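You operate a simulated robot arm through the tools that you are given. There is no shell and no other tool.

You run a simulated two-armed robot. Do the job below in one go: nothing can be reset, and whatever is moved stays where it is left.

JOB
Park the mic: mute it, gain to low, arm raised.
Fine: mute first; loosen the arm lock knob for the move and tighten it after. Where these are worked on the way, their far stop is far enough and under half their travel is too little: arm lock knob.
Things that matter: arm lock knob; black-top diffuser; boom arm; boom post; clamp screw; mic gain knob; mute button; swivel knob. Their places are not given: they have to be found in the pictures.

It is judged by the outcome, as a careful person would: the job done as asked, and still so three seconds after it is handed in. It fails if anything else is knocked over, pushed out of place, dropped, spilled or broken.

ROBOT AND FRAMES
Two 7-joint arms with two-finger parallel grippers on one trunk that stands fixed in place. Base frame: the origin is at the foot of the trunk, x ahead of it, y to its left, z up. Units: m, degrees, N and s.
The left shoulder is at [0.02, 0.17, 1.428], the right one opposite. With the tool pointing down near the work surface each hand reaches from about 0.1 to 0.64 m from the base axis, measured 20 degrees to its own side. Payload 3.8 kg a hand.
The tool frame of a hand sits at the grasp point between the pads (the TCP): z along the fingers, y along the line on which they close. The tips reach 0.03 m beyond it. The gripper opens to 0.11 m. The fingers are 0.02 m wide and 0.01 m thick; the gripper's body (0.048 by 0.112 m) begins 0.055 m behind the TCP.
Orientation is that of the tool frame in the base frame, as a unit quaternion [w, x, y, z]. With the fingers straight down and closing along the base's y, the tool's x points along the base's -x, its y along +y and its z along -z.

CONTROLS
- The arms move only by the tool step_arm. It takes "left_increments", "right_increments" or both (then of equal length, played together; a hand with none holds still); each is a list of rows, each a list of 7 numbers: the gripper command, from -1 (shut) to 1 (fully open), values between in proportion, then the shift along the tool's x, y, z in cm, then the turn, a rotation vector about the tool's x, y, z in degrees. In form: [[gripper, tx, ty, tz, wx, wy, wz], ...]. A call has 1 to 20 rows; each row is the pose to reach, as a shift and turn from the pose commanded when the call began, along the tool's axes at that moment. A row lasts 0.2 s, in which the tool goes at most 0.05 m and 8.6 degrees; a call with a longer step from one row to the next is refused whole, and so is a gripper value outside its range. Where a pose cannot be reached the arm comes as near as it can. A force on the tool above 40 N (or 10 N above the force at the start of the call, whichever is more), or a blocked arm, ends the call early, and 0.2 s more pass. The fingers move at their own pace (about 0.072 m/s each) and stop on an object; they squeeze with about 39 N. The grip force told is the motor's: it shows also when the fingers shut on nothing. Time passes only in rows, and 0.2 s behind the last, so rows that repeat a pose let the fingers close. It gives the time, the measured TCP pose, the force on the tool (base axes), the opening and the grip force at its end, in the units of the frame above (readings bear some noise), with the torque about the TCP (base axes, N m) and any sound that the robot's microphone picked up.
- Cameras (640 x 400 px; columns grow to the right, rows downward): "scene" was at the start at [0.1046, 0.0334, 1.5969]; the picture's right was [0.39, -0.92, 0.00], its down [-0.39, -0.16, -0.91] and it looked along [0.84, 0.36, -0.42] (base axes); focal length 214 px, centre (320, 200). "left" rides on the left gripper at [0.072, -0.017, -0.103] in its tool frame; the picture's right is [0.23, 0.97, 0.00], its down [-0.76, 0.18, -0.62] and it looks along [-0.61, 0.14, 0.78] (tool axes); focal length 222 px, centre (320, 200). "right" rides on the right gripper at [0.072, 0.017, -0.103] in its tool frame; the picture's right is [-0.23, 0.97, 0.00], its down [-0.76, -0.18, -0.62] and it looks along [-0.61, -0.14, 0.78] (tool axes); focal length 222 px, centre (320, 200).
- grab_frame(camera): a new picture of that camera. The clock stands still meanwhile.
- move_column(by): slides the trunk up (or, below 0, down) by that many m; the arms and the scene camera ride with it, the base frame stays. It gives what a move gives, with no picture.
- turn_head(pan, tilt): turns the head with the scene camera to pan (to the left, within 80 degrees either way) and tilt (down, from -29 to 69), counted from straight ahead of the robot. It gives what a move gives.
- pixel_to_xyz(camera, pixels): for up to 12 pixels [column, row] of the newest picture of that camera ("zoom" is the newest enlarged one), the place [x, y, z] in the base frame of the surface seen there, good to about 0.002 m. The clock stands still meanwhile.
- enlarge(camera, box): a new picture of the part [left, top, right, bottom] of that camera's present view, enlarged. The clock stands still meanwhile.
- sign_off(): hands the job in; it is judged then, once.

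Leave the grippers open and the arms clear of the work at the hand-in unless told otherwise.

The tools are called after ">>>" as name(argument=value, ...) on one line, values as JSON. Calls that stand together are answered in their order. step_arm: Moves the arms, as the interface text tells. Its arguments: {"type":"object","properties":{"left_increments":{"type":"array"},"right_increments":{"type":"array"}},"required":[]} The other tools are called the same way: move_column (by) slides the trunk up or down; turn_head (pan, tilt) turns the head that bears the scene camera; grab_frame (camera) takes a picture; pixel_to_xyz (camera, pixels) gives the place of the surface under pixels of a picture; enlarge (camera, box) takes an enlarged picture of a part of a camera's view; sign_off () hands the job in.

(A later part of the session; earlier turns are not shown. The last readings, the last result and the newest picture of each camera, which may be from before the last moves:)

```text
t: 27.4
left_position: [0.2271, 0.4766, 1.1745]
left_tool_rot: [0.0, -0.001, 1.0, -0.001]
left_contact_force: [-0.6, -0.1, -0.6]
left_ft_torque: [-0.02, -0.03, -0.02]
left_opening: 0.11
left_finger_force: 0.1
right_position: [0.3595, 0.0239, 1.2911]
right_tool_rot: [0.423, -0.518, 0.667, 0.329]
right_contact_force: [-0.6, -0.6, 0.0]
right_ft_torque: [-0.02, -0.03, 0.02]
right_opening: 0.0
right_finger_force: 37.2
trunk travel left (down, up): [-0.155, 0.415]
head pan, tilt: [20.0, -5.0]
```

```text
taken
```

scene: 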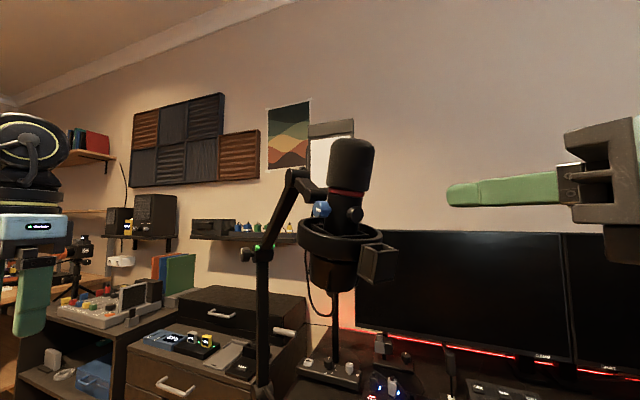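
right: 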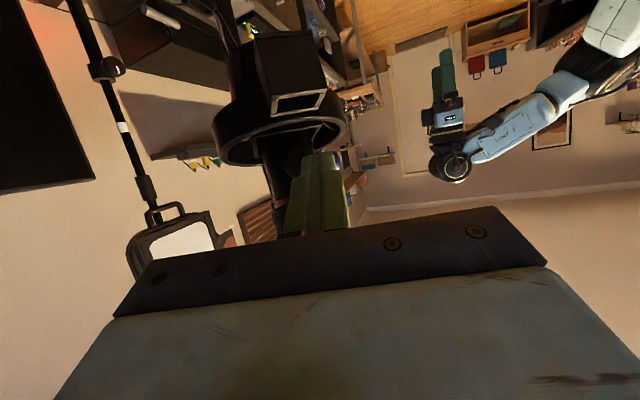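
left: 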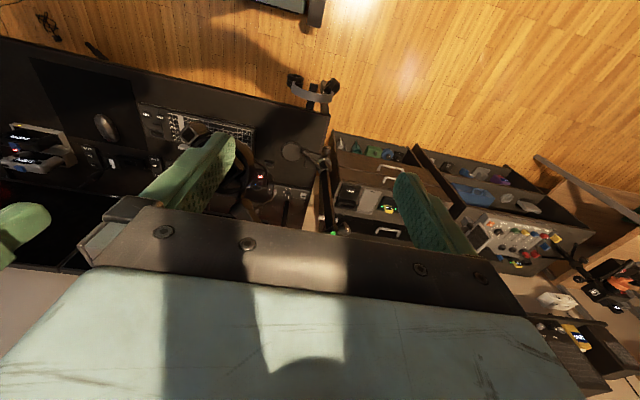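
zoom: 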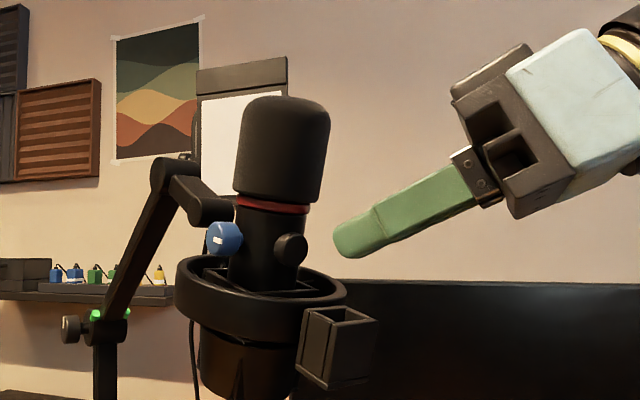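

The tip is at about (0.367,0.050,1.278), pointing at the disc with nothing in the way. I'll move to a few millimetres short of it and look again.

>>> step_arm(right_increments=[[-1, -0.43, -0.47, 1.15, 0, 0, 0], [-1, -0.86, -0.94, 2.31, 0, 0, 0]])

>>> enlarge(camera="scene", box=[320, 160, 400, 240])

>>> pixel_to_xyz(camera="zoom", pixels=[[400, 240], [420, 250], [440, 260], [380, 240], [420, 220], [460, 250], [480, 240]])

>>> enlarge(camera="right", box=[220, 80, 380, 240])

```text
t: 28.0
left_position: [0.2256, 0.4755, 1.1767]
left_tool_rot: [0.001, 0.0, 1.0, 0.0]
left_contact_force: [0.1, -0.2, 0.3]
left_ft_torque: [-0.04, -0.01, 0.01]
left_opening: 0.1099
left_finger_force: 0.1
right_position: [0.3679, 0.0333, 1.2923]
right_tool_rot: [0.425, -0.517, 0.667, 0.328]
right_contact_force: [-0.3, -0.3, 0.6]
right_ft_torque: [-0.05, -0.03, -0.01]
right_opening: 0.0001
right_finger_force: 37.7
right hand out of reach, approached as far as the arm can: row 2
trunk travel left (down, up): [-0.155, 0.415]
head pan, tilt: [20.0, -5.0]
```

```text
5.00 times, centred on (360, 200) of scene
```

zoom: 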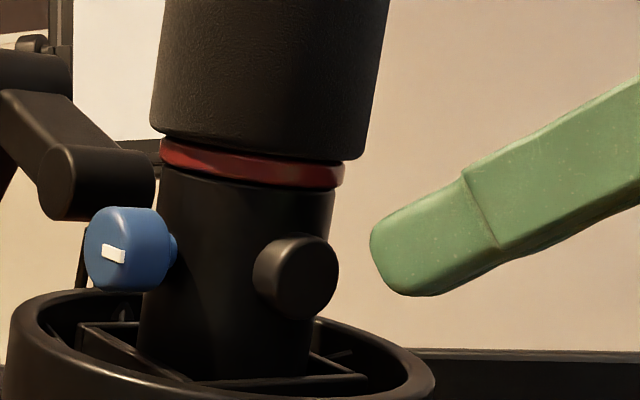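

```text
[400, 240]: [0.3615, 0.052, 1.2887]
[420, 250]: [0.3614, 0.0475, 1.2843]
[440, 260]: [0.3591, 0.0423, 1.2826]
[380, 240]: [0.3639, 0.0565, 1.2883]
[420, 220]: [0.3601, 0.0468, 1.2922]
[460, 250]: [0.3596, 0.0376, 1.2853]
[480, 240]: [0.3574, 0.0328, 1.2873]
```

```text
2.50 times, centred on (300, 160) of right
```

zoom: 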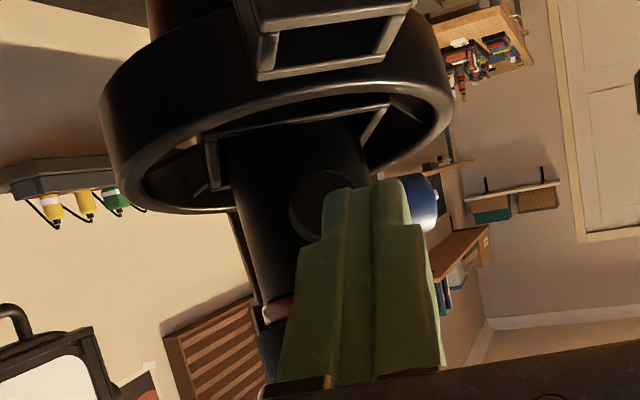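

The reach limit stopped the tip about 3 cm short. Pointing the hand further left and more level should bring the wrist back inside its limit, so I'll back off slightly and turn to azimuth 92, 10 down.

>>> step_arm(right_increments=[[-1, 0, 0, -2, 0, 0, 0], [-1, 0, 0, -3, -5.42, -4.96, -1.71], [-1, 0, 0, -3, -10.84, -9.93, -3.42], [-1, 0, 0, -3, -16.26, -14.89, -5.13]])

>>> enlarge(camera="scene", box=[330, 185, 390, 233])

>>> pixel_to_xyz(camera="zoom", pixels=[[270, 240], [300, 190], [320, 230], [280, 280], [230, 230], [230, 260], [210, 230], [250, 200], [300, 250], [150, 200], [330, 150], [250, 150]])

```text
t: 29.0
left_position: [0.2266, 0.4759, 1.1753]
left_tool_rot: [0.0, 0.001, 1.0, 0.0]
left_contact_force: [-0.4, 0.2, 0.1]
left_ft_torque: [0.01, 0.02, -0.01]
left_opening: 0.1099
left_finger_force: 0.1
right_position: [0.3638, 0.0049, 1.3053]
right_tool_rot: [-0.443, 0.555, -0.53, -0.464]
right_contact_force: [-0.1, 0.3, 0.7]
right_ft_torque: [0.01, -0.01, -0.04]
right_opening: 0.0
right_finger_force: 37.4
trunk travel left (down, up): [-0.155, 0.415]
head pan, tilt: [20.0, -5.0]
```

```text
8.33 times, centred on (360, 209) of scene
```

zoom: 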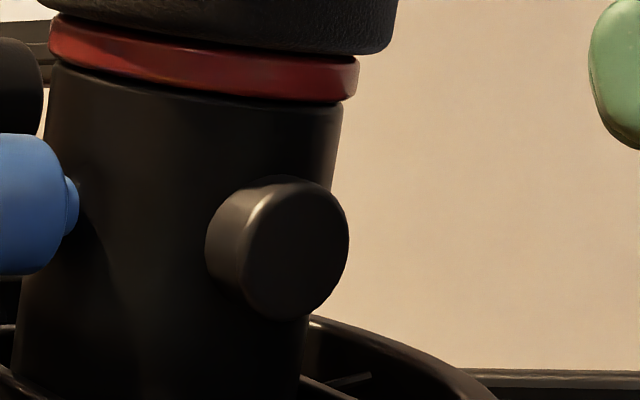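

```text
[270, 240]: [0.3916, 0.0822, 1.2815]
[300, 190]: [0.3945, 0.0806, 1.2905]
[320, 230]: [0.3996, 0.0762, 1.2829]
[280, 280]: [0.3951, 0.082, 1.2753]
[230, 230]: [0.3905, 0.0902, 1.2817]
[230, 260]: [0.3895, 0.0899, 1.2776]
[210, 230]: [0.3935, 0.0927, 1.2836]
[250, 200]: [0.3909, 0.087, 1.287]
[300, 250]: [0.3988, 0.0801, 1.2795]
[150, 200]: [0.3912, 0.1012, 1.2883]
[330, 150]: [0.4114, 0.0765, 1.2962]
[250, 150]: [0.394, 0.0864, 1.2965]
```

Reached. The disc's face centre measures about (0.3965,0.0795,1.281). I'll bring the tip to about 1 cm from it.

>>> step_arm(right_increments=[[-1, 1.0, -0.9, 1.2, 0, 0, 0], [-1, 1.69, -1.77, 2.4, 0, 0, 0], [-1, 1.69, -1.77, 3.68, 0, 0, 0]])

>>> enlarge(camera="scene", box=[320, 160, 400, 240])

>>> enlarge(camera="right", box=[220, 80, 380, 240])

```text
t: 29.8
left_position: [0.2263, 0.4754, 1.1761]
left_tool_rot: [0.0, 0.0, 1.0, 0.0]
left_contact_force: [0.5, -0.9, 0.6]
left_ft_torque: [0.01, 0.01, 0.0]
left_opening: 0.1101
left_finger_force: 0.1
right_position: [0.379, 0.0406, 1.2822]
right_tool_rot: [-0.444, 0.554, -0.531, -0.464]
right_contact_force: [-1.4, 0.2, -0.1]
right_ft_torque: [0.04, 0.0, 0.0]
right_opening: 0.0
right_finger_force: 36.9
trunk travel left (down, up): [-0.155, 0.415]
head pan, tilt: [20.0, -5.0]
```

```text
5.00 times, centred on (360, 200) of scene
```

zoom: 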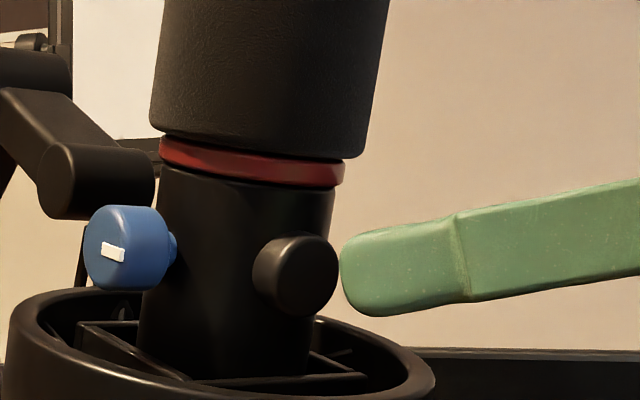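

```text
2.50 times, centred on (300, 160) of right
```

zoom: 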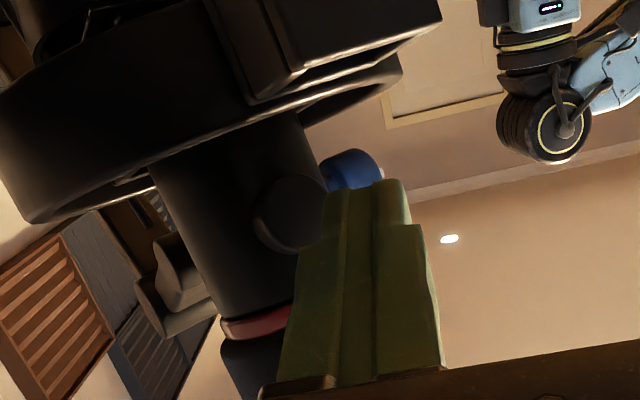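

The tip is right beside the disc, level with it. I'll push along the disc's axis in small steps and watch the force.

>>> step_arm(right_increments=[[-1, -0.16, -0.31, 0.35, 0, 0, 0], [-1, -0.33, -0.63, 0.7, 0, 0, 0]])

>>> enlarge(camera="scene", box=[320, 160, 400, 240])

```text
t: 30.4
left_position: [0.2273, 0.4762, 1.176]
left_tool_rot: [0.0, 0.0, 1.0, 0.0]
left_contact_force: [0.0, 0.2, 0.9]
left_ft_torque: [0.04, -0.01, 0.03]
left_opening: 0.1101
left_finger_force: 0.1
right_position: [0.3823, 0.0427, 1.2828]
right_tool_rot: [-0.444, 0.553, -0.531, -0.463]
right_contact_force: [-0.7, 0.2, -0.8]
right_ft_torque: [-0.01, 0.01, 0.03]
right_opening: 0.0
right_finger_force: 37.5
right hand out of reach, approached as far as the arm can: row 2
trunk travel left (down, up): [-0.155, 0.415]
head pan, tilt: [20.0, -5.0]
```

```text
5.00 times, centred on (360, 200) of scene
```

zoom: 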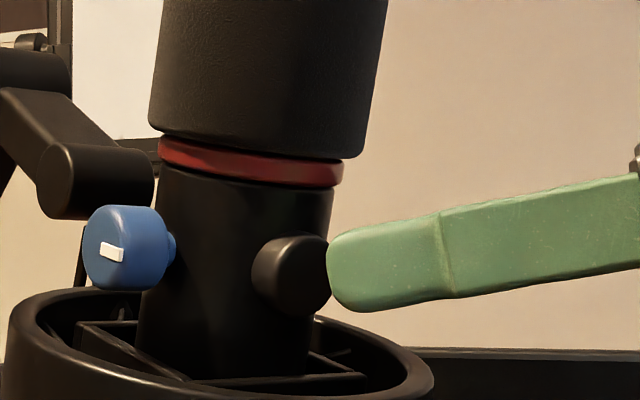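

The arm limit again stopped the tip a few mm short. The tool's roll also affects the limit, so I'll back off 2 cm and roll 90 degrees so the tool's x faces the robot, the natural roll for pointing left.

>>> step_arm(right_increments=[[-1, 0, 0.5, -2, 0, 0, 0], [-1, 0, 0.5, -3, 0, 0, 8.2], [-1, 0, 0.5, -3, 0, 0, 16.4], [-1, 0, 0.5, -3, 0, 0, 24.6], [-1, 0, 0.5, -3, 0, 0, 32.8], [-1, 0, 0.5, -3, 0, 0, 41], [-1, 0, 0.5, -3, 0, 0, 49.2], [-1, 0, 0.5, -3, 0, 0, 57.4], [-1, 0, 0.5, -3, 0, 0, 65.6], [-1, 0, 0.5, -3, 0, 0, 73.8], [-1, 0, 0.5, -3, 0, 0, 82], [-1, 0, 0.5, -3, 0, 0, 90]])

```text
t: 33.0
left_position: [0.2263, 0.4753, 1.1753]
left_tool_rot: [0.0, 0.0, 1.0, -0.001]
left_contact_force: [-0.3, 0.4, -0.6]
left_ft_torque: [0.01, 0.03, -0.01]
left_opening: 0.1099
left_finger_force: 0.2
right_position: [0.377, 0.0134, 1.2871]
right_tool_rot: [-0.015, -0.016, 0.767, 0.642]
right_contact_force: [0.8, -0.3, -0.1]
right_ft_torque: [0.03, -0.01, -0.02]
right_opening: 0.0
right_finger_force: 38.2
trunk travel left (down, up): [-0.155, 0.415]
head pan, tilt: [20.0, -5.0]
```

The roll was reached. I'll advance to the contact point again in this roll.

>>> step_arm(right_increments=[[-1, -0.5, 0.05, 1.5, 0, 0, 0], [-1, -0.9, 0.1, 2.6, 0, 0, 0], [-1, -1.17, 0.1, 3.46, 0, 0, 0]])

>>> enlarge(camera="scene", box=[320, 160, 400, 240])

```text
t: 33.8
left_position: [0.2264, 0.4749, 1.1755]
left_tool_rot: [0.0, 0.0, 1.0, 0.0]
left_contact_force: [1.1, 0.4, -0.2]
left_ft_torque: [-0.02, 0.02, -0.03]
left_opening: 0.1101
left_finger_force: 0.1
right_position: [0.3859, 0.0426, 1.2808]
right_tool_rot: [-0.014, -0.017, 0.767, 0.641]
right_contact_force: [0.2, -0.7, 0.7]
right_ft_torque: [-0.03, 0.01, 0.02]
right_opening: 0.0
right_finger_force: 37.9
right hand out of reach, approached as far as the arm can: row 3
trunk travel left (down, up): [-0.155, 0.415]
head pan, tilt: [20.0, -5.0]
```

```text
5.00 times, centred on (360, 200) of scene
```

zoom: 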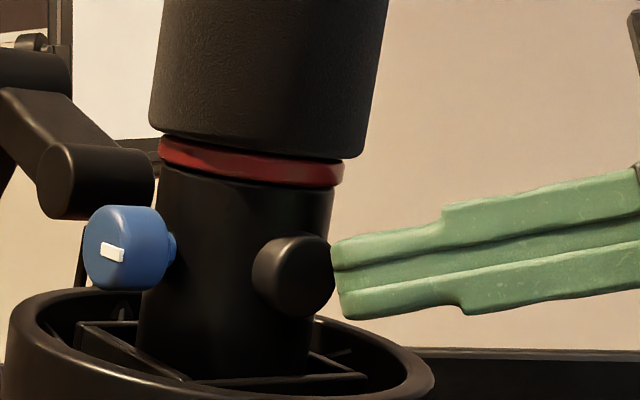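

Same limit regardless of roll, so the arm seems caught in an awkward elbow posture. I'll go back out, return to the fingers-down orientation I began with, and approach from that posture.

>>> step_arm(right_increments=[[-1, 1, 0, -4, 0, 0, 0], [-1, 2, 3, -8, 0, 0, 0], [-1, 4, 6, -11, 0, 0, 0], [-1, 5, 9, -14, 0, 0, 0], [-1, 5, 10, -15, 8, 0, 0], [-1, 5, 10, -15, 16, 0, 0], [-1, 5, 10, -15, 24, 0, 0], [-1, 5, 10, -15, 32, 0, 0], [-1, 5, 10, -15, 40, 0, 0], [-1, 5, 10, -15, 48, 0, 0], [-1, 5, 10, -15, 56, 0, 0], [-1, 5, 10, -15, 64, 0, 0], [-1, 5, 10, -15, 72, 0, 0], [-1, 5, 10, -15, 80, 0, 0]])

>>> grab_frame(camera="scene")

```text
refused: row 2 steps farther than a row can; nothing moved
```

```text
taken
```

scene: 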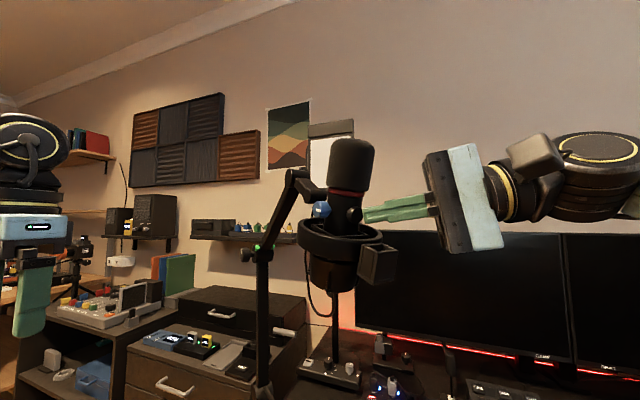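

One row stepped too far, so nothing moved. The picture shows the wrist joint at (595,150), so I'll take its position to understand the arm's shape, and repeat the retreat with smaller steps.

>>> pixel_to_xyz(camera="scene", pixels=[[600, 150], [560, 190], [500, 190], [450, 200], [630, 205], [40, 130], [40, 230]])

>>> step_arm(right_increments=[[-1, 1, 0, -4, 0, 0, 0], [-1, 2, 2, -7.5, 0, 0, 0], [-1, 3, 5, -10.5, 0, 0, 0], [-1, 4, 8, -13, 0, 0, 0], [-1, 5, 10, -15, 8, 0, 0], [-1, 5, 10, -15, 16, 0, 0], [-1, 5, 10, -15, 24, 0, 0], [-1, 5, 10, -15, 32, 0, 0], [-1, 5, 10, -15, 40, 0, 0], [-1, 5, 10, -15, 48, 0, 0], [-1, 5, 10, -15, 56, 0, 0], [-1, 5, 10, -15, 64, 0, 0], [-1, 5, 10, -15, 72, 0, 0], [-1, 5, 10, -15, 80, 0, 0]])

>>> grab_frame(camera="scene")

```text
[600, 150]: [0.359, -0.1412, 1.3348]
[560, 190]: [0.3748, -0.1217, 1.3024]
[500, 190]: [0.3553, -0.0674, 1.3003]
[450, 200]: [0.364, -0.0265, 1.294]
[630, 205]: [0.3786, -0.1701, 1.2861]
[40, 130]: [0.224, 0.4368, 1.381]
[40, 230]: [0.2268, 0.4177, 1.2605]
```

```text
t: 36.8
left_position: [0.2279, 0.4741, 1.1761]
left_tool_rot: [-0.001, 0.0, 1.0, 0.0]
left_contact_force: [0.8, -0.1, -0.3]
left_ft_torque: [0.0, 0.01, 0.01]
left_opening: 0.11
left_finger_force: 0.0
right_position: [0.2698, -0.188, 1.2999]
right_tool_rot: [0.0, -0.023, 0.999, 0.031]
right_contact_force: [0.2, -0.8, -0.5]
right_ft_torque: [0.04, 0.02, 0.0]
right_opening: 0.0
right_finger_force: 37.9
right hand out of reach, approached as far as the arm can: row 7, 8, 9, 10, 11, 12, 13, 14
trunk travel left (down, up): [-0.155, 0.415]
head pan, tilt: [20.0, -5.0]
```

```text
taken
```

scene: 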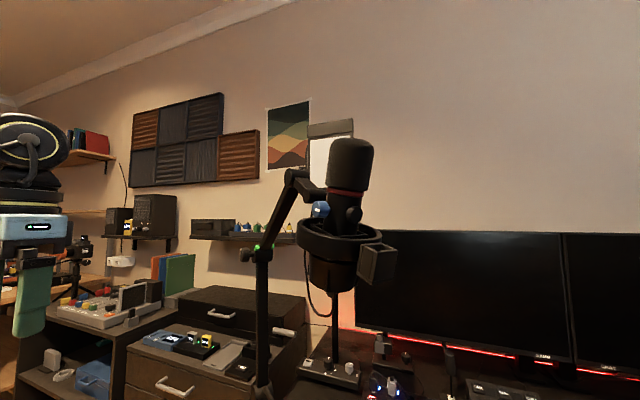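

The wrist lies about 0.2 m behind the grasp point. I want to see the right arm's elbow posture, so I'll turn the head towards it.

>>> turn_head(pan=-60, tilt=10)

>>> grab_frame(camera="scene")

```text
t: 38.3
left_position: [0.2259, 0.4759, 1.1748]
left_tool_rot: [0.0, 0.0, 1.0, 0.0]
left_contact_force: [-0.2, -0.6, 0.8]
left_ft_torque: [-0.01, 0.02, -0.01]
left_opening: 0.1097
left_finger_force: 0.0
right_position: [0.269, -0.1865, 1.3006]
right_tool_rot: [-0.001, -0.023, 0.999, 0.032]
right_contact_force: [-1.2, 0.2, -0.4]
right_ft_torque: [0.03, 0.0, 0.04]
right_opening: 0.0003
right_finger_force: 37.4
trunk travel left (down, up): [-0.155, 0.415]
head pan, tilt: [-60.0, 10.0]
```

```text
taken
```

scene: 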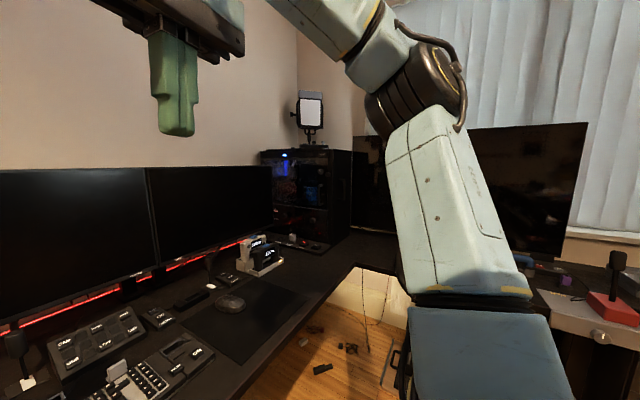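

The elbow is out to the right and raised, near pixel (420,95). I'll measure it.

>>> pixel_to_xyz(camera="scene", pixels=[[420, 95], [440, 200], [480, 340], [370, 40], [320, 15], [220, 10], [175, 100], [460, 270]])

```text
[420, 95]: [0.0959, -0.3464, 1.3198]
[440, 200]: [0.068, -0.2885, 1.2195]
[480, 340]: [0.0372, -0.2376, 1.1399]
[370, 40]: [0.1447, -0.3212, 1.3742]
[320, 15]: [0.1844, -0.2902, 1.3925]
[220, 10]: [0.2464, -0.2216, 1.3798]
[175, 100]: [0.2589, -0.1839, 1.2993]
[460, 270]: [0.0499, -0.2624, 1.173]
```

The elbow is at about (0.09,-0.38,1.32), raised well above the shoulder, which explains the stiffness. With the trunk higher the arm should hang more naturally, so I'll raise it 0.32 m and face the head back to the mic.

>>> move_column(by=0.32)

>>> turn_head(pan=20, tilt=30)

```text
t: 41.5
left_position: [0.2263, 0.4749, 1.4951]
left_tool_rot: [0.0, 0.0, 1.0, 0.0]
left_contact_force: [0.8, 0.5, 0.0]
left_ft_torque: [-0.02, -0.02, 0.01]
left_opening: 0.11
left_finger_force: 0.1
right_position: [0.2694, -0.1869, 1.6214]
right_tool_rot: [0.0, -0.022, 0.999, 0.032]
right_contact_force: [0.9, 0.4, 0.1]
right_ft_torque: [0.0, 0.0, -0.01]
right_opening: 0.0001
right_finger_force: 37.9
trunk travel left (down, up): [-0.475, 0.095]
head pan, tilt: [-60.0, 10.0]
```

```text
t: 43.0
left_position: [0.2271, 0.4757, 1.4947]
left_tool_rot: [0.001, -0.001, 1.0, 0.0]
left_contact_force: [0.4, 1.0, 0.0]
left_ft_torque: [-0.01, -0.02, -0.02]
left_opening: 0.11
left_finger_force: 0.1
right_position: [0.2695, -0.1866, 1.6215]
right_tool_rot: [0.001, -0.023, 0.999, 0.032]
right_contact_force: [0.0, 0.4, 0.3]
right_ft_torque: [0.01, 0.01, 0.02]
right_opening: 0.0
right_finger_force: 38.1
trunk travel left (down, up): [-0.475, 0.095]
head pan, tilt: [20.0, 30.0]
```

Now I'll lower the right hand to about (0.32,-0.12,1.42) and tilt it to point along azimuth 62, 35 down.

>>> step_arm(right_increments=[[-1, -1, 1.3, 4, 0, 0, 0], [-1, -2, 2.6, 8, 0, 0, 0], [-1, -3, 3.9, 12, 0, 0, 0], [-1, -4, 5.3, 16, 0, 0, 0], [-1, -5, 6.7, 20, 0, 0, 0], [-1, -5, 6.7, 20, -2.53, -4.79, -5.6], [-1, -5, 6.7, 20, -5.06, -9.58, -11.2], [-1, -5, 6.7, 20, -7.59, -14.37, -16.8], [-1, -5, 6.7, 20, -10.12, -19.16, -22.4], [-1, -5, 6.7, 20, -12.65, -23.95, -28], [-1, -5, 6.7, 20, -15.18, -28.74, -33.6], [-1, -5, 6.7, 20, -17.71, -33.53, -39.2], [-1, -5, 6.7, 20, -20.24, -38.32, -44.8], [-1, -5, 6.7, 20, -22.77, -43.11, -50.4], [-1, -5, 6.7, 20, -25.3, -47.9, -56]])

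>>> grab_frame(camera="scene")

```text
t: 46.2
left_position: [0.227, 0.4759, 1.4945]
left_tool_rot: [0.0, 0.0, 1.0, 0.0]
left_contact_force: [0.2, -0.9, -0.1]
left_ft_torque: [0.01, 0.02, -0.01]
left_opening: 0.1101
left_finger_force: 0.0
right_position: [0.316, -0.1063, 1.4257]
right_tool_rot: [0.397, -0.458, 0.759, 0.237]
right_contact_force: [-0.2, 0.1, 0.8]
right_ft_torque: [0.0, 0.0, 0.0]
right_opening: 0.0
right_finger_force: 37.9
trunk travel left (down, up): [-0.475, 0.095]
head pan, tilt: [20.0, 30.0]
```

```text
taken
```

scene: 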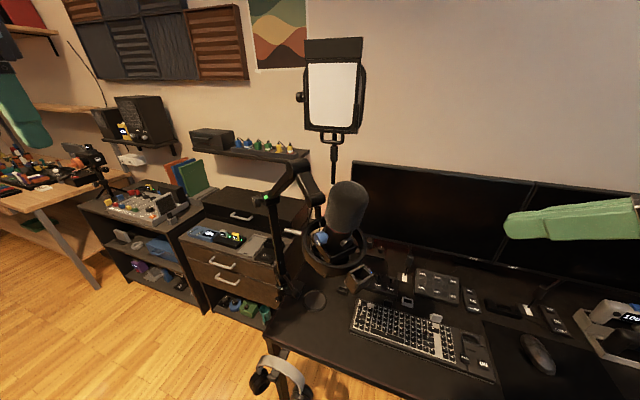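

Reached. Next the pre-press point: tip about 4 cm short of the disc.

>>> step_arm(right_increments=[[-1, 0.5, 0.5, 3.8, 0, 0, 0], [-1, 1.0, 0.9, 7.5, 0, 0, 0], [-1, 1.5, 1.4, 11.2, 0, 0, 0], [-1, 2.0, 1.9, 15, 0, 0, 0], [-1, 2.39, 2.3, 18.5, 0, 0, 0]])

>>> enlarge(camera="scene", box=[290, 170, 410, 290])

```text
t: 47.4
left_position: [0.2286, 0.4757, 1.4939]
left_tool_rot: [-0.001, 0.0, 1.0, -0.001]
left_contact_force: [0.4, -0.5, 0.6]
left_ft_torque: [0.02, 0.01, -0.01]
left_opening: 0.1099
left_finger_force: 0.1
right_position: [0.3633, 0.0278, 1.3009]
right_tool_rot: [0.396, -0.456, 0.76, 0.238]
right_contact_force: [0.5, 0.1, 0.9]
right_ft_torque: [0.0, 0.0, 0.0]
right_opening: 0.0002
right_finger_force: 37.7
trunk travel left (down, up): [-0.475, 0.095]
head pan, tilt: [20.0, 30.0]
```

```text
3.33 times, centred on (350, 230) of scene
```

zoom: 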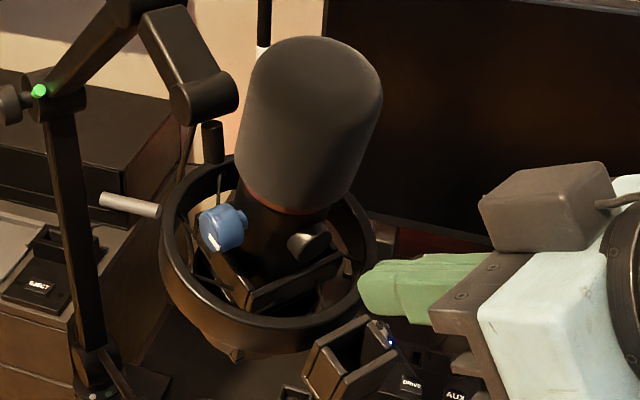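

Now there's no limit, and the tip is near (0.375,0.050,1.284). I'll advance to contact in small steps.

>>> step_arm(right_increments=[[-1, -0.64, -0.31, 1.96, 0, 0, 0], [-1, -0.85, -0.4, 2.5, 0, 0, 0], [-1, -1.08, -0.5, 3.03, 0, 0, 0]])

>>> enlarge(camera="scene", box=[310, 190, 390, 260])

>>> enlarge(camera="right", box=[220, 80, 380, 240])

```text
t: 48.2
left_position: [0.2267, 0.4754, 1.4944]
left_tool_rot: [0.0, 0.001, 1.0, 0.0]
left_contact_force: [0.3, 0.1, 0.0]
left_ft_torque: [0.01, 0.01, 0.01]
left_opening: 0.1102
left_finger_force: 0.1
right_position: [0.3783, 0.0343, 1.298]
right_tool_rot: [0.396, -0.457, 0.76, 0.237]
right_contact_force: [-0.4, 1.0, 0.1]
right_ft_torque: [-0.04, 0.0, 0.02]
right_opening: 0.0
right_finger_force: 38.2
right hand out of reach, approached as far as the arm can: row 1, 2, 3
trunk travel left (down, up): [-0.475, 0.095]
head pan, tilt: [20.0, 30.0]
```

```text
5.71 times, centred on (350, 225) of scene
```

zoom: 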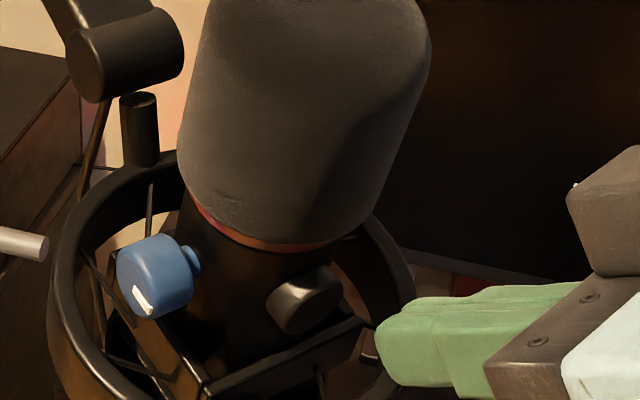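

```text
2.50 times, centred on (300, 160) of right
```

zoom: 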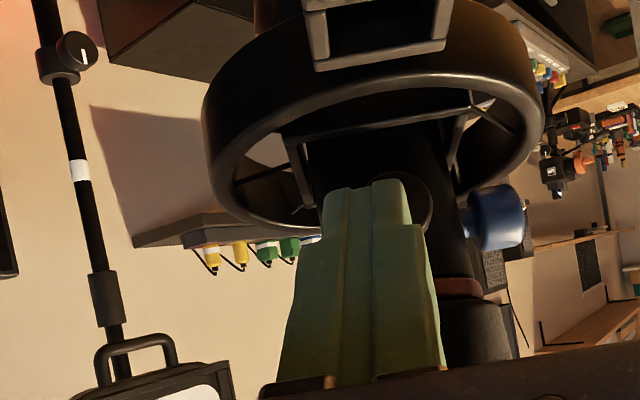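

It stopped about 2 cm short, a better result than before. Yawing 23 degrees further left gives the wrist more room, so I'll back off 1 cm and do that.

>>> step_arm(right_increments=[[-1, 0, 0, -1, -6.3, 0, -4.4], [-1, 0, 0, -1, -12.5, 0, -8.8], [-1, 0, 0, -1, -18.8, 0, -13.2]])

```text
t: 49.0
left_position: [0.2279, 0.4745, 1.4953]
left_tool_rot: [0.0, -0.001, 1.0, 0.0]
left_contact_force: [0.4, 0.4, 0.0]
left_ft_torque: [0.03, -0.01, 0.0]
left_opening: 0.1101
left_finger_force: 0.2
right_position: [0.3746, 0.0245, 1.3021]
right_tool_rot: [0.341, -0.599, 0.654, 0.312]
right_contact_force: [-0.1, -0.8, -0.5]
right_ft_torque: [-0.02, 0.03, 0.0]
right_opening: 0.0
right_finger_force: 37.4
trunk travel left (down, up): [-0.475, 0.095]
head pan, tilt: [20.0, 30.0]
```

Reached. I'll advance to the contact point in steps.

>>> step_arm(right_increments=[[-1, -0.25, -0.24, 0.9, 0, 0, 0], [-1, -0.5, -0.48, 1.8, 0, 0, 0], [-1, -0.76, -0.72, 2.67, 0, 0, 0]])

>>> enlarge(camera="scene", box=[310, 190, 390, 260])

```text
t: 49.8
left_position: [0.2263, 0.4754, 1.496]
left_tool_rot: [0.0, 0.0, 1.0, 0.001]
left_contact_force: [0.8, -0.4, -0.2]
left_ft_torque: [-0.01, -0.01, 0.01]
left_opening: 0.1102
left_finger_force: 0.0
right_position: [0.38, 0.0398, 1.2976]
right_tool_rot: [0.341, -0.599, 0.654, 0.312]
right_contact_force: [-0.5, 0.2, 0.0]
right_ft_torque: [0.0, 0.03, 0.02]
right_opening: 0.0
right_finger_force: 37.4
right hand out of reach, approached as far as the arm can: row 3
trunk travel left (down, up): [-0.475, 0.095]
head pan, tilt: [20.0, 30.0]
```

```text
5.71 times, centred on (350, 225) of scene
```

zoom: 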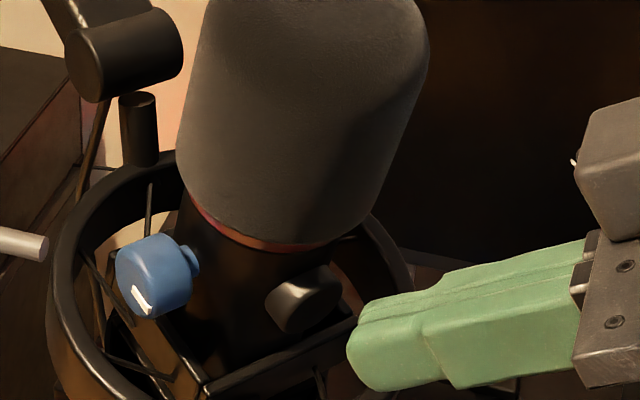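

The right arm's reach keeps ending just short of the disc. The left arm should be able to come from the left with its finger lying flat across the disc's face (along azimuth -52), past the blue knob, with plenty of wrist room. I'll retreat the right hand first.

>>> step_arm(right_increments=[[-1, 0, 0, -4.5, 0, 0, 0], [-1, 0, 0, -9, 0, 0, 0], [-1, 0, 2, -13, 0, 0, 0], [-1, 0, 4, -17, 0, 0, 0], [-1, 0, 6, -21, 0, 0, 0], [-1, 0, 7, -25, 0, 0, 0]])

>>> move_column(by=-0.28)

```text
t: 51.2
left_position: [0.2256, 0.4754, 1.4954]
left_tool_rot: [0.0, 0.0, 1.0, 0.0]
left_contact_force: [-0.2, 0.0, 0.1]
left_ft_torque: [-0.03, 0.02, 0.03]
left_opening: 0.1102
left_finger_force: 0.0
right_position: [0.2916, -0.1602, 1.4398]
right_tool_rot: [0.342, -0.599, 0.654, 0.311]
right_contact_force: [-0.7, -1.2, -0.9]
right_ft_torque: [-0.02, 0.02, 0.04]
right_opening: 0.0
right_finger_force: 37.4
trunk travel left (down, up): [-0.475, 0.095]
head pan, tilt: [20.0, 30.0]
```

```text
t: 54.0
left_position: [0.226, 0.4749, 1.2148]
left_tool_rot: [0.001, 0.0, 1.0, 0.0]
left_contact_force: [1.0, 0.1, 0.2]
left_ft_torque: [0.0, 0.04, -0.04]
left_opening: 0.1101
left_finger_force: 0.1
right_position: [0.2923, -0.1588, 1.1605]
right_tool_rot: [0.342, -0.599, 0.654, 0.312]
right_contact_force: [-0.1, 0.3, -0.2]
right_ft_torque: [-0.03, -0.03, 0.03]
right_opening: 0.0002
right_finger_force: 37.7
trunk travel left (down, up): [-0.195, 0.375]
head pan, tilt: [20.0, 30.0]
```

Both arms are clear. Now I'll lift the left hand to z 1.33, close it, and turn it to point along azimuth -52, 18 down.

>>> step_arm(left_increments=[[-1, 0, 0, -3.8, 0, 0, 0], [-1, 0, 0, -7.6, 0, 0, 0], [-1, 0, 0, -11.5, 0, 0, 0], [-1, 0, 0, -11.5, 2.96, -6.06, 4.07], [-1, 0, 0, -11.5, 5.92, -12.1, 8.15], [-1, 0, 0, -11.5, 8.88, -18.2, 12.2], [-1, 0, 0, -11.5, 11.8, -24.3, 16.3], [-1, 0, 0, -11.5, 14.8, -30.3, 20.4], [-1, 0, 0, -11.5, 17.8, -36.4, 24.4], [-1, 0, 0, -11.5, 20.7, -42.4, 28.5], [-1, 0, 0, -11.5, 23.7, -48.5, 32.6], [-1, 0, 0, -11.5, 26.6, -54.6, 36.7], [-1, 0, 0, -11.5, 29.6, -60.6, 40.7], [-1, 0, 0, -11.5, 32.55, -66.7, 44.8]])

>>> turn_head(pan=22, tilt=0)

>>> grab_frame(camera="scene")

>>> grab_frame(camera="left")

```text
t: 57.0
left_position: [0.2375, 0.3531, 1.3819]
left_tool_rot: [0.523, 0.331, 0.74, -0.263]
left_contact_force: [0.0, -0.2, 0.4]
left_ft_torque: [0.01, 0.03, -0.01]
left_opening: 0.0
left_finger_force: 38.2
left hand out of reach, approached as far as the arm can: row 2, 3, 4, 5, 6, 7, 8, 9, 10, 11, 12, 13, 14
right_position: [0.292, -0.1595, 1.1614]
right_tool_rot: [0.341, -0.599, 0.655, 0.311]
right_contact_force: [0.2, -0.1, 0.1]
right_ft_torque: [0.03, -0.02, 0.0]
right_opening: 0.0
right_finger_force: 37.4
trunk travel left (down, up): [-0.195, 0.375]
head pan, tilt: [20.0, 30.0]
```

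```text
t: 58.0
left_position: [0.236, 0.3548, 1.3817]
left_tool_rot: [0.523, 0.331, 0.74, -0.263]
left_contact_force: [0.1, 0.5, 0.3]
left_ft_torque: [-0.03, 0.04, 0.01]
left_opening: 0.0
left_finger_force: 37.7
right_position: [0.293, -0.1585, 1.1619]
right_tool_rot: [0.341, -0.599, 0.654, 0.311]
right_contact_force: [0.9, 0.1, 1.1]
right_ft_torque: [0.0, 0.01, 0.0]
right_opening: 0.0
right_finger_force: 37.6
trunk travel left (down, up): [-0.195, 0.375]
head pan, tilt: [22.0, 0.0]
```

```text
taken
```

scene: 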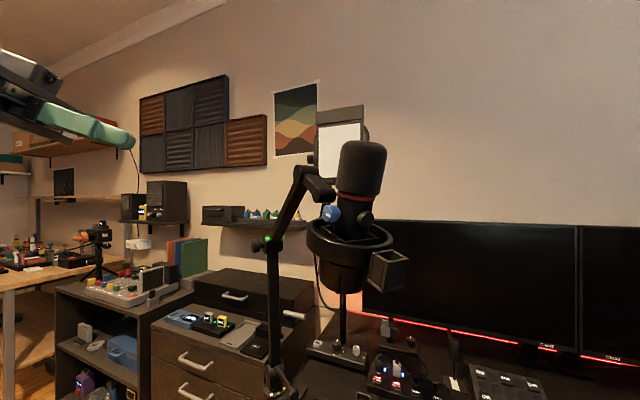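

```text
taken
```

left: 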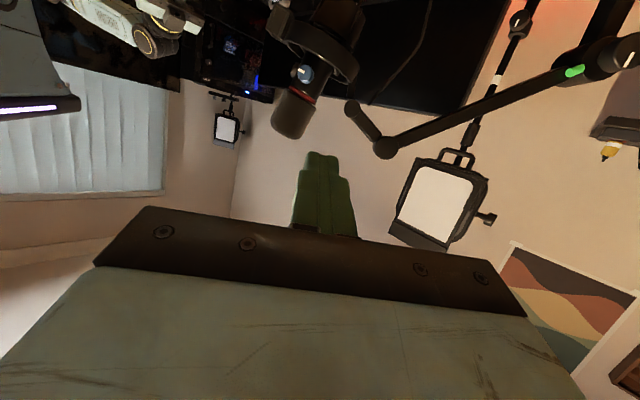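

The left hand is oriented as wanted, though it drifted to (0.236,0.355,1.382). I'll pitch it 10 degrees further down and move three quarters of the way to the pre-press point, then check.

>>> step_arm(left_increments=[[-1, -0.1, -1.2, 3.9, 0, 5, 0], [-1, -0.2, -2.4, 7.9, 0, 10, 0], [-1, -0.3, -3.6, 11.8, 0, 10, 0], [-1, -0.4, -4.8, 15.7, 0, 10, 0], [-1, -0.5, -6.0, 19.7, 0, 10, 0], [-1, -0.64, -7.15, 23.6, 0, 10, 0]])

>>> grab_frame(camera="scene")

>>> grab_frame(camera="left")

```text
t: 59.4
left_position: [0.3238, 0.1317, 1.3164]
left_tool_rot: [0.456, 0.353, 0.783, -0.233]
left_contact_force: [-0.1, -0.2, 0.4]
left_ft_torque: [0.01, 0.03, 0.0]
left_opening: 0.0001
left_finger_force: 37.7
right_position: [0.2922, -0.1601, 1.1596]
right_tool_rot: [0.342, -0.598, 0.655, 0.311]
right_contact_force: [-0.2, 1.1, 0.9]
right_ft_torque: [0.03, 0.0, 0.01]
right_opening: 0.0
right_finger_force: 37.8
trunk travel left (down, up): [-0.195, 0.375]
head pan, tilt: [22.0, 0.0]
```

```text
taken
```

scene: 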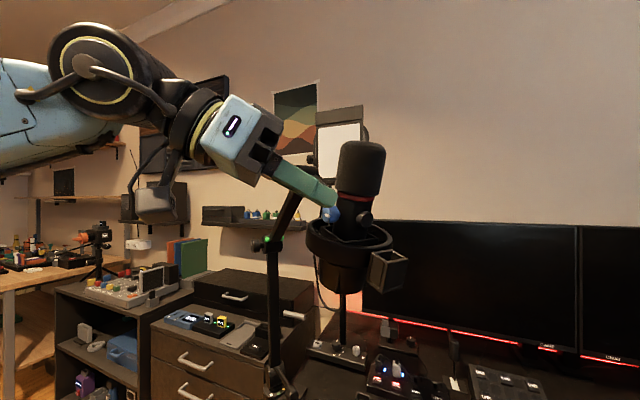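

```text
taken
```

left: 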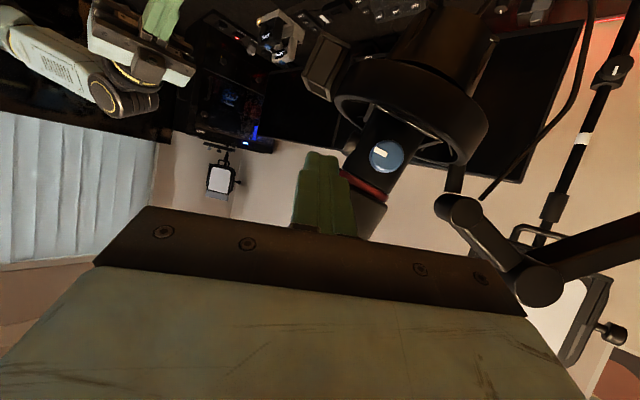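

This works well: the finger is just left of the knob. I'll also take a close look at the blue knob's face from the left camera, then move the finger on to the pre-press point in front of the disc.

>>> enlarge(camera="left", box=[340, 110, 440, 200])

>>> step_arm(left_increments=[[-1, -0.8, -1.1, 3.8, 0, 0, 0], [-1, -1.55, -2.19, 7.57, 0, 0, 0]])

>>> enlarge(camera="scene", box=[290, 150, 410, 270])

>>> grab_frame(camera="left")

```text
4.44 times, centred on (390, 155) of left
```

zoom: 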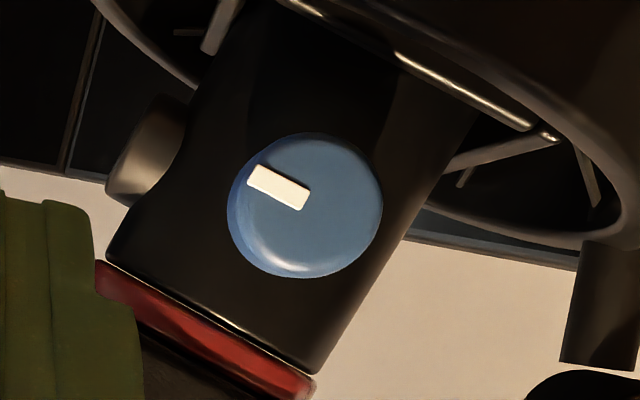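

```text
t: 60.0
left_position: [0.353, 0.0607, 1.2971]
left_tool_rot: [0.456, 0.353, 0.782, -0.235]
left_contact_force: [-0.9, -0.2, -0.6]
left_ft_torque: [0.05, -0.03, -0.05]
left_opening: 0.0001
left_finger_force: 37.8
right_position: [0.2925, -0.1584, 1.1607]
right_tool_rot: [0.341, -0.599, 0.654, 0.312]
right_contact_force: [0.0, 0.3, -0.2]
right_ft_torque: [0.01, 0.02, -0.03]
right_opening: 0.0001
right_finger_force: 38.1
trunk travel left (down, up): [-0.195, 0.375]
head pan, tilt: [22.0, 0.0]
```

```text
3.33 times, centred on (350, 210) of scene
```

zoom: 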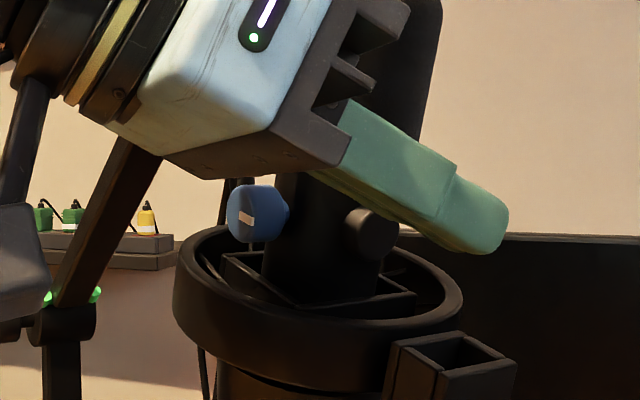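

```text
taken
```

left: 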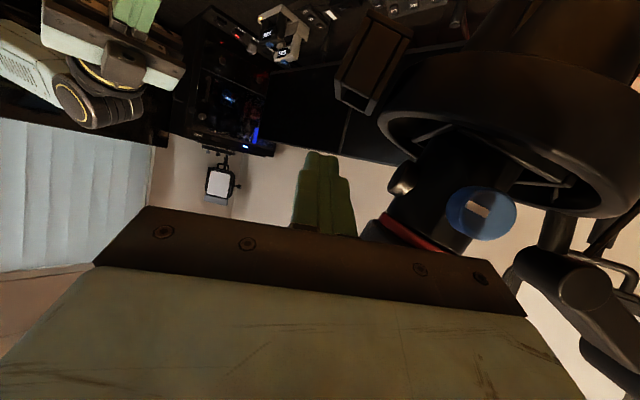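

The finger is in front of the disc with its side facing it, and the gripper body is clear of the blue knob. I'll slide sideways (tool +y) towards the disc to near contact.

>>> step_arm(left_increments=[[-1, 0.4, 1.2, -0.3, 0, 0, 0], [-1, 0.4, 2.2, -0.3, 0, 0, 0], [-1, 0.4, 2.9, -0.3, 0, 0, 0]])

>>> enlarge(camera="scene", box=[290, 150, 410, 270])

>>> grab_frame(camera="left")

```text
t: 60.8
left_position: [0.3721, 0.0821, 1.2923]
left_tool_rot: [0.456, 0.353, 0.783, -0.233]
left_contact_force: [0.5, 0.4, -0.5]
left_ft_torque: [-0.01, -0.02, 0.02]
left_opening: 0.0
left_finger_force: 37.7
right_position: [0.2925, -0.1584, 1.1595]
right_tool_rot: [0.341, -0.598, 0.655, 0.311]
right_contact_force: [-0.1, -0.7, -0.2]
right_ft_torque: [0.01, 0.0, -0.04]
right_opening: 0.0
right_finger_force: 37.6
trunk travel left (down, up): [-0.195, 0.375]
head pan, tilt: [22.0, 0.0]
```

```text
3.33 times, centred on (350, 210) of scene
```

zoom: 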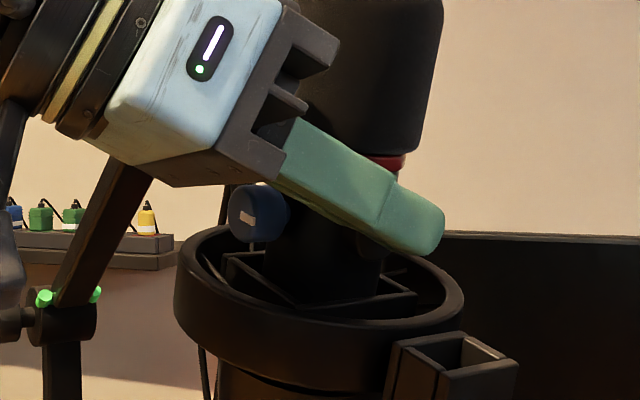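

```text
taken
```

left: 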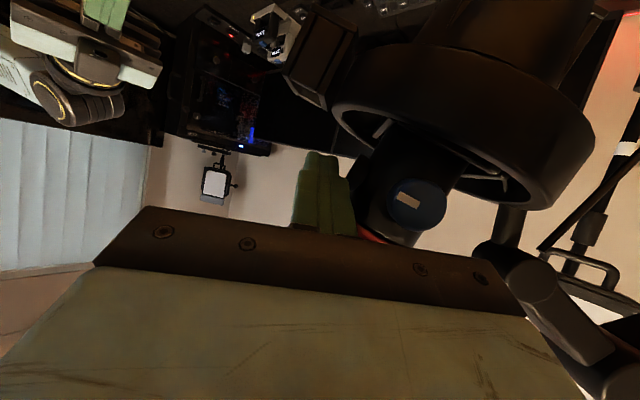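

About 7 mm remain by my reckoning. I'll press on in small steps, watching the force and listening for a click.

>>> step_arm(left_increments=[[-1, 0, 0.25, 0, 0, 0, 0], [-1, 0, 0.5, 0, 0, 0, 0], [-1, 0, 0.7, 0, 0, 0, 0], [-1, 0, 0.85, 0, 0, 0, 0]])

>>> enlarge(camera="left", box=[270, 100, 470, 260])

```text
t: 61.8
left_position: [0.3788, 0.0872, 1.2925]
left_tool_rot: [0.456, 0.354, 0.782, -0.235]
left_contact_force: [-1.4, -0.6, -1.0]
left_ft_torque: [0.0, -0.04, -0.02]
left_opening: 0.0001
left_finger_force: 37.6
right_position: [0.2931, -0.1578, 1.1601]
right_tool_rot: [0.341, -0.599, 0.654, 0.311]
right_contact_force: [0.3, 0.3, -0.2]
right_ft_torque: [-0.01, -0.03, 0.05]
right_opening: 0.0
right_finger_force: 37.8
trunk travel left (down, up): [-0.195, 0.375]
head pan, tilt: [22.0, 0.0]
```

```text
2.50 times, centred on (370, 180) of left
```

zoom: 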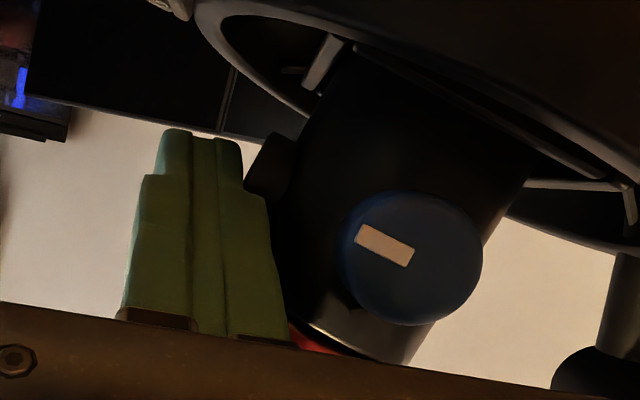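

The fingertip is now against the disc's edge in the left view. I'll press further in 1–2 mm steps.

>>> step_arm(left_increments=[[-1, 0, 0.15, 0, 0, 0, 0], [-1, 0, 0.3, 0, 0, 0, 0]])

>>> step_arm(left_increments=[[-1, 0, 0.15, 0, 0, 0, 0], [-1, 0, 0.3, 0, 0, 0, 0]])

>>> enlarge(camera="left", box=[270, 100, 470, 260])

>>> enlarge(camera="scene", box=[290, 150, 410, 270])

```text
t: 62.4
left_position: [0.3807, 0.0902, 1.2926]
left_tool_rot: [0.457, 0.354, 0.782, -0.235]
left_contact_force: [-2.4, -0.1, 0.9]
left_ft_torque: [0.01, -0.05, 0.02]
left_opening: 0.0002
left_finger_force: 38.4
right_position: [0.2921, -0.1585, 1.1618]
right_tool_rot: [0.341, -0.599, 0.654, 0.311]
right_contact_force: [-0.8, 0.5, 0.6]
right_ft_torque: [-0.03, 0.01, -0.02]
right_opening: 0.0
right_finger_force: 37.3
trunk travel left (down, up): [-0.195, 0.375]
head pan, tilt: [22.0, 0.0]
```

```text
t: 63.0
left_position: [0.3815, 0.0907, 1.2931]
left_tool_rot: [0.457, 0.354, 0.782, -0.233]
left_contact_force: [-7.6, -6.0, 1.6]
left_ft_torque: [0.1, -0.12, -0.08]
left_opening: 0.0001
left_finger_force: 37.6
right_position: [0.2918, -0.1596, 1.1608]
right_tool_rot: [0.341, -0.599, 0.654, 0.311]
right_contact_force: [-0.1, -0.1, 0.5]
right_ft_torque: [0.0, -0.02, 0.01]
right_opening: 0.0003
right_finger_force: 37.4
trunk travel left (down, up): [-0.195, 0.375]
head pan, tilt: [22.0, 0.0]
```

```text
2.50 times, centred on (370, 180) of left
```

zoom: 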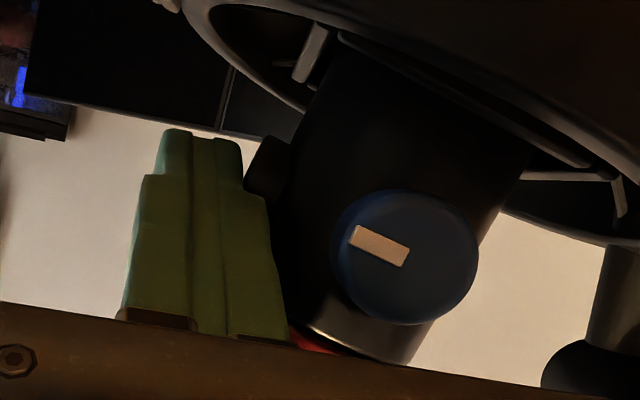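

```text
3.33 times, centred on (350, 210) of scene
```

zoom: 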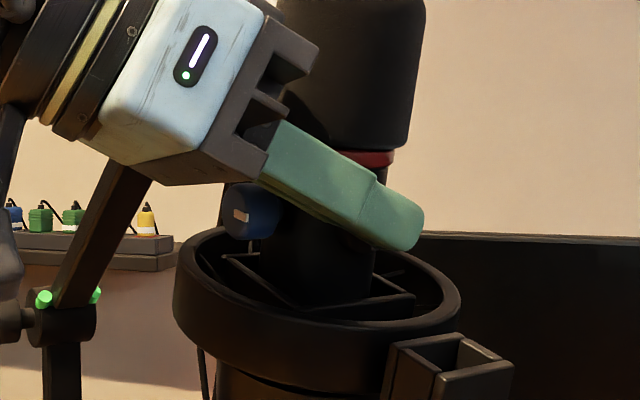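

Contact: about 10 N with little movement. I'll press slightly harder in small steps.

>>> step_arm(left_increments=[[-1, 0, 0.15, 0, 0, 0, 0], [-1, 0, 0.3, 0, 0, 0, 0]])

```text
t: 63.6
left_position: [0.3835, 0.0911, 1.2931]
left_tool_rot: [0.457, 0.354, 0.782, -0.233]
left_contact_force: [-12.3, -12.9, 4.0]
left_ft_torque: [0.12, -0.12, -0.08]
left_opening: 0.0001
left_finger_force: 37.2
right_position: [0.2905, -0.1611, 1.1609]
right_tool_rot: [0.342, -0.599, 0.653, 0.312]
right_contact_force: [1.0, 0.4, -0.3]
right_ft_torque: [-0.04, 0.0, -0.01]
right_opening: 0.0
right_finger_force: 37.9
trunk travel left (down, up): [-0.195, 0.375]
head pan, tilt: [22.0, 0.0]
```

About 18 N now and no click heard. I'll look at the disc and the red band before I press any more.

>>> enlarge(camera="left", box=[310, 130, 410, 220])

>>> enlarge(camera="scene", box=[330, 170, 400, 240])

```text
4.44 times, centred on (360, 175) of left
```

zoom: 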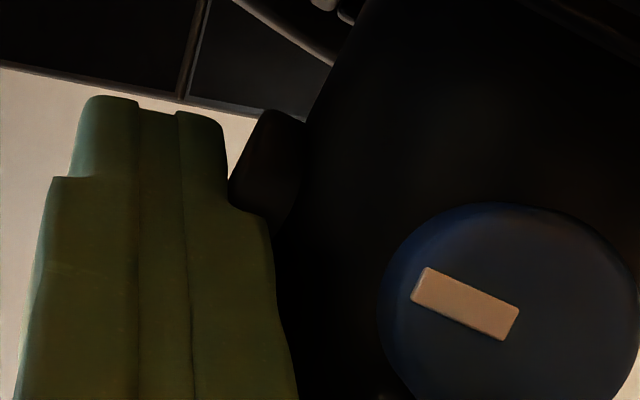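

```text
5.71 times, centred on (365, 205) of scene
```

zoom: 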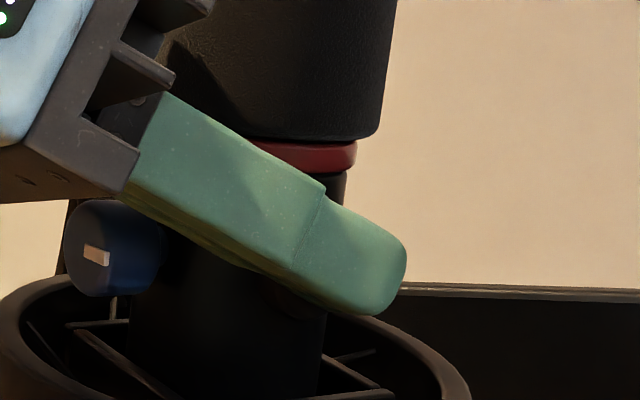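

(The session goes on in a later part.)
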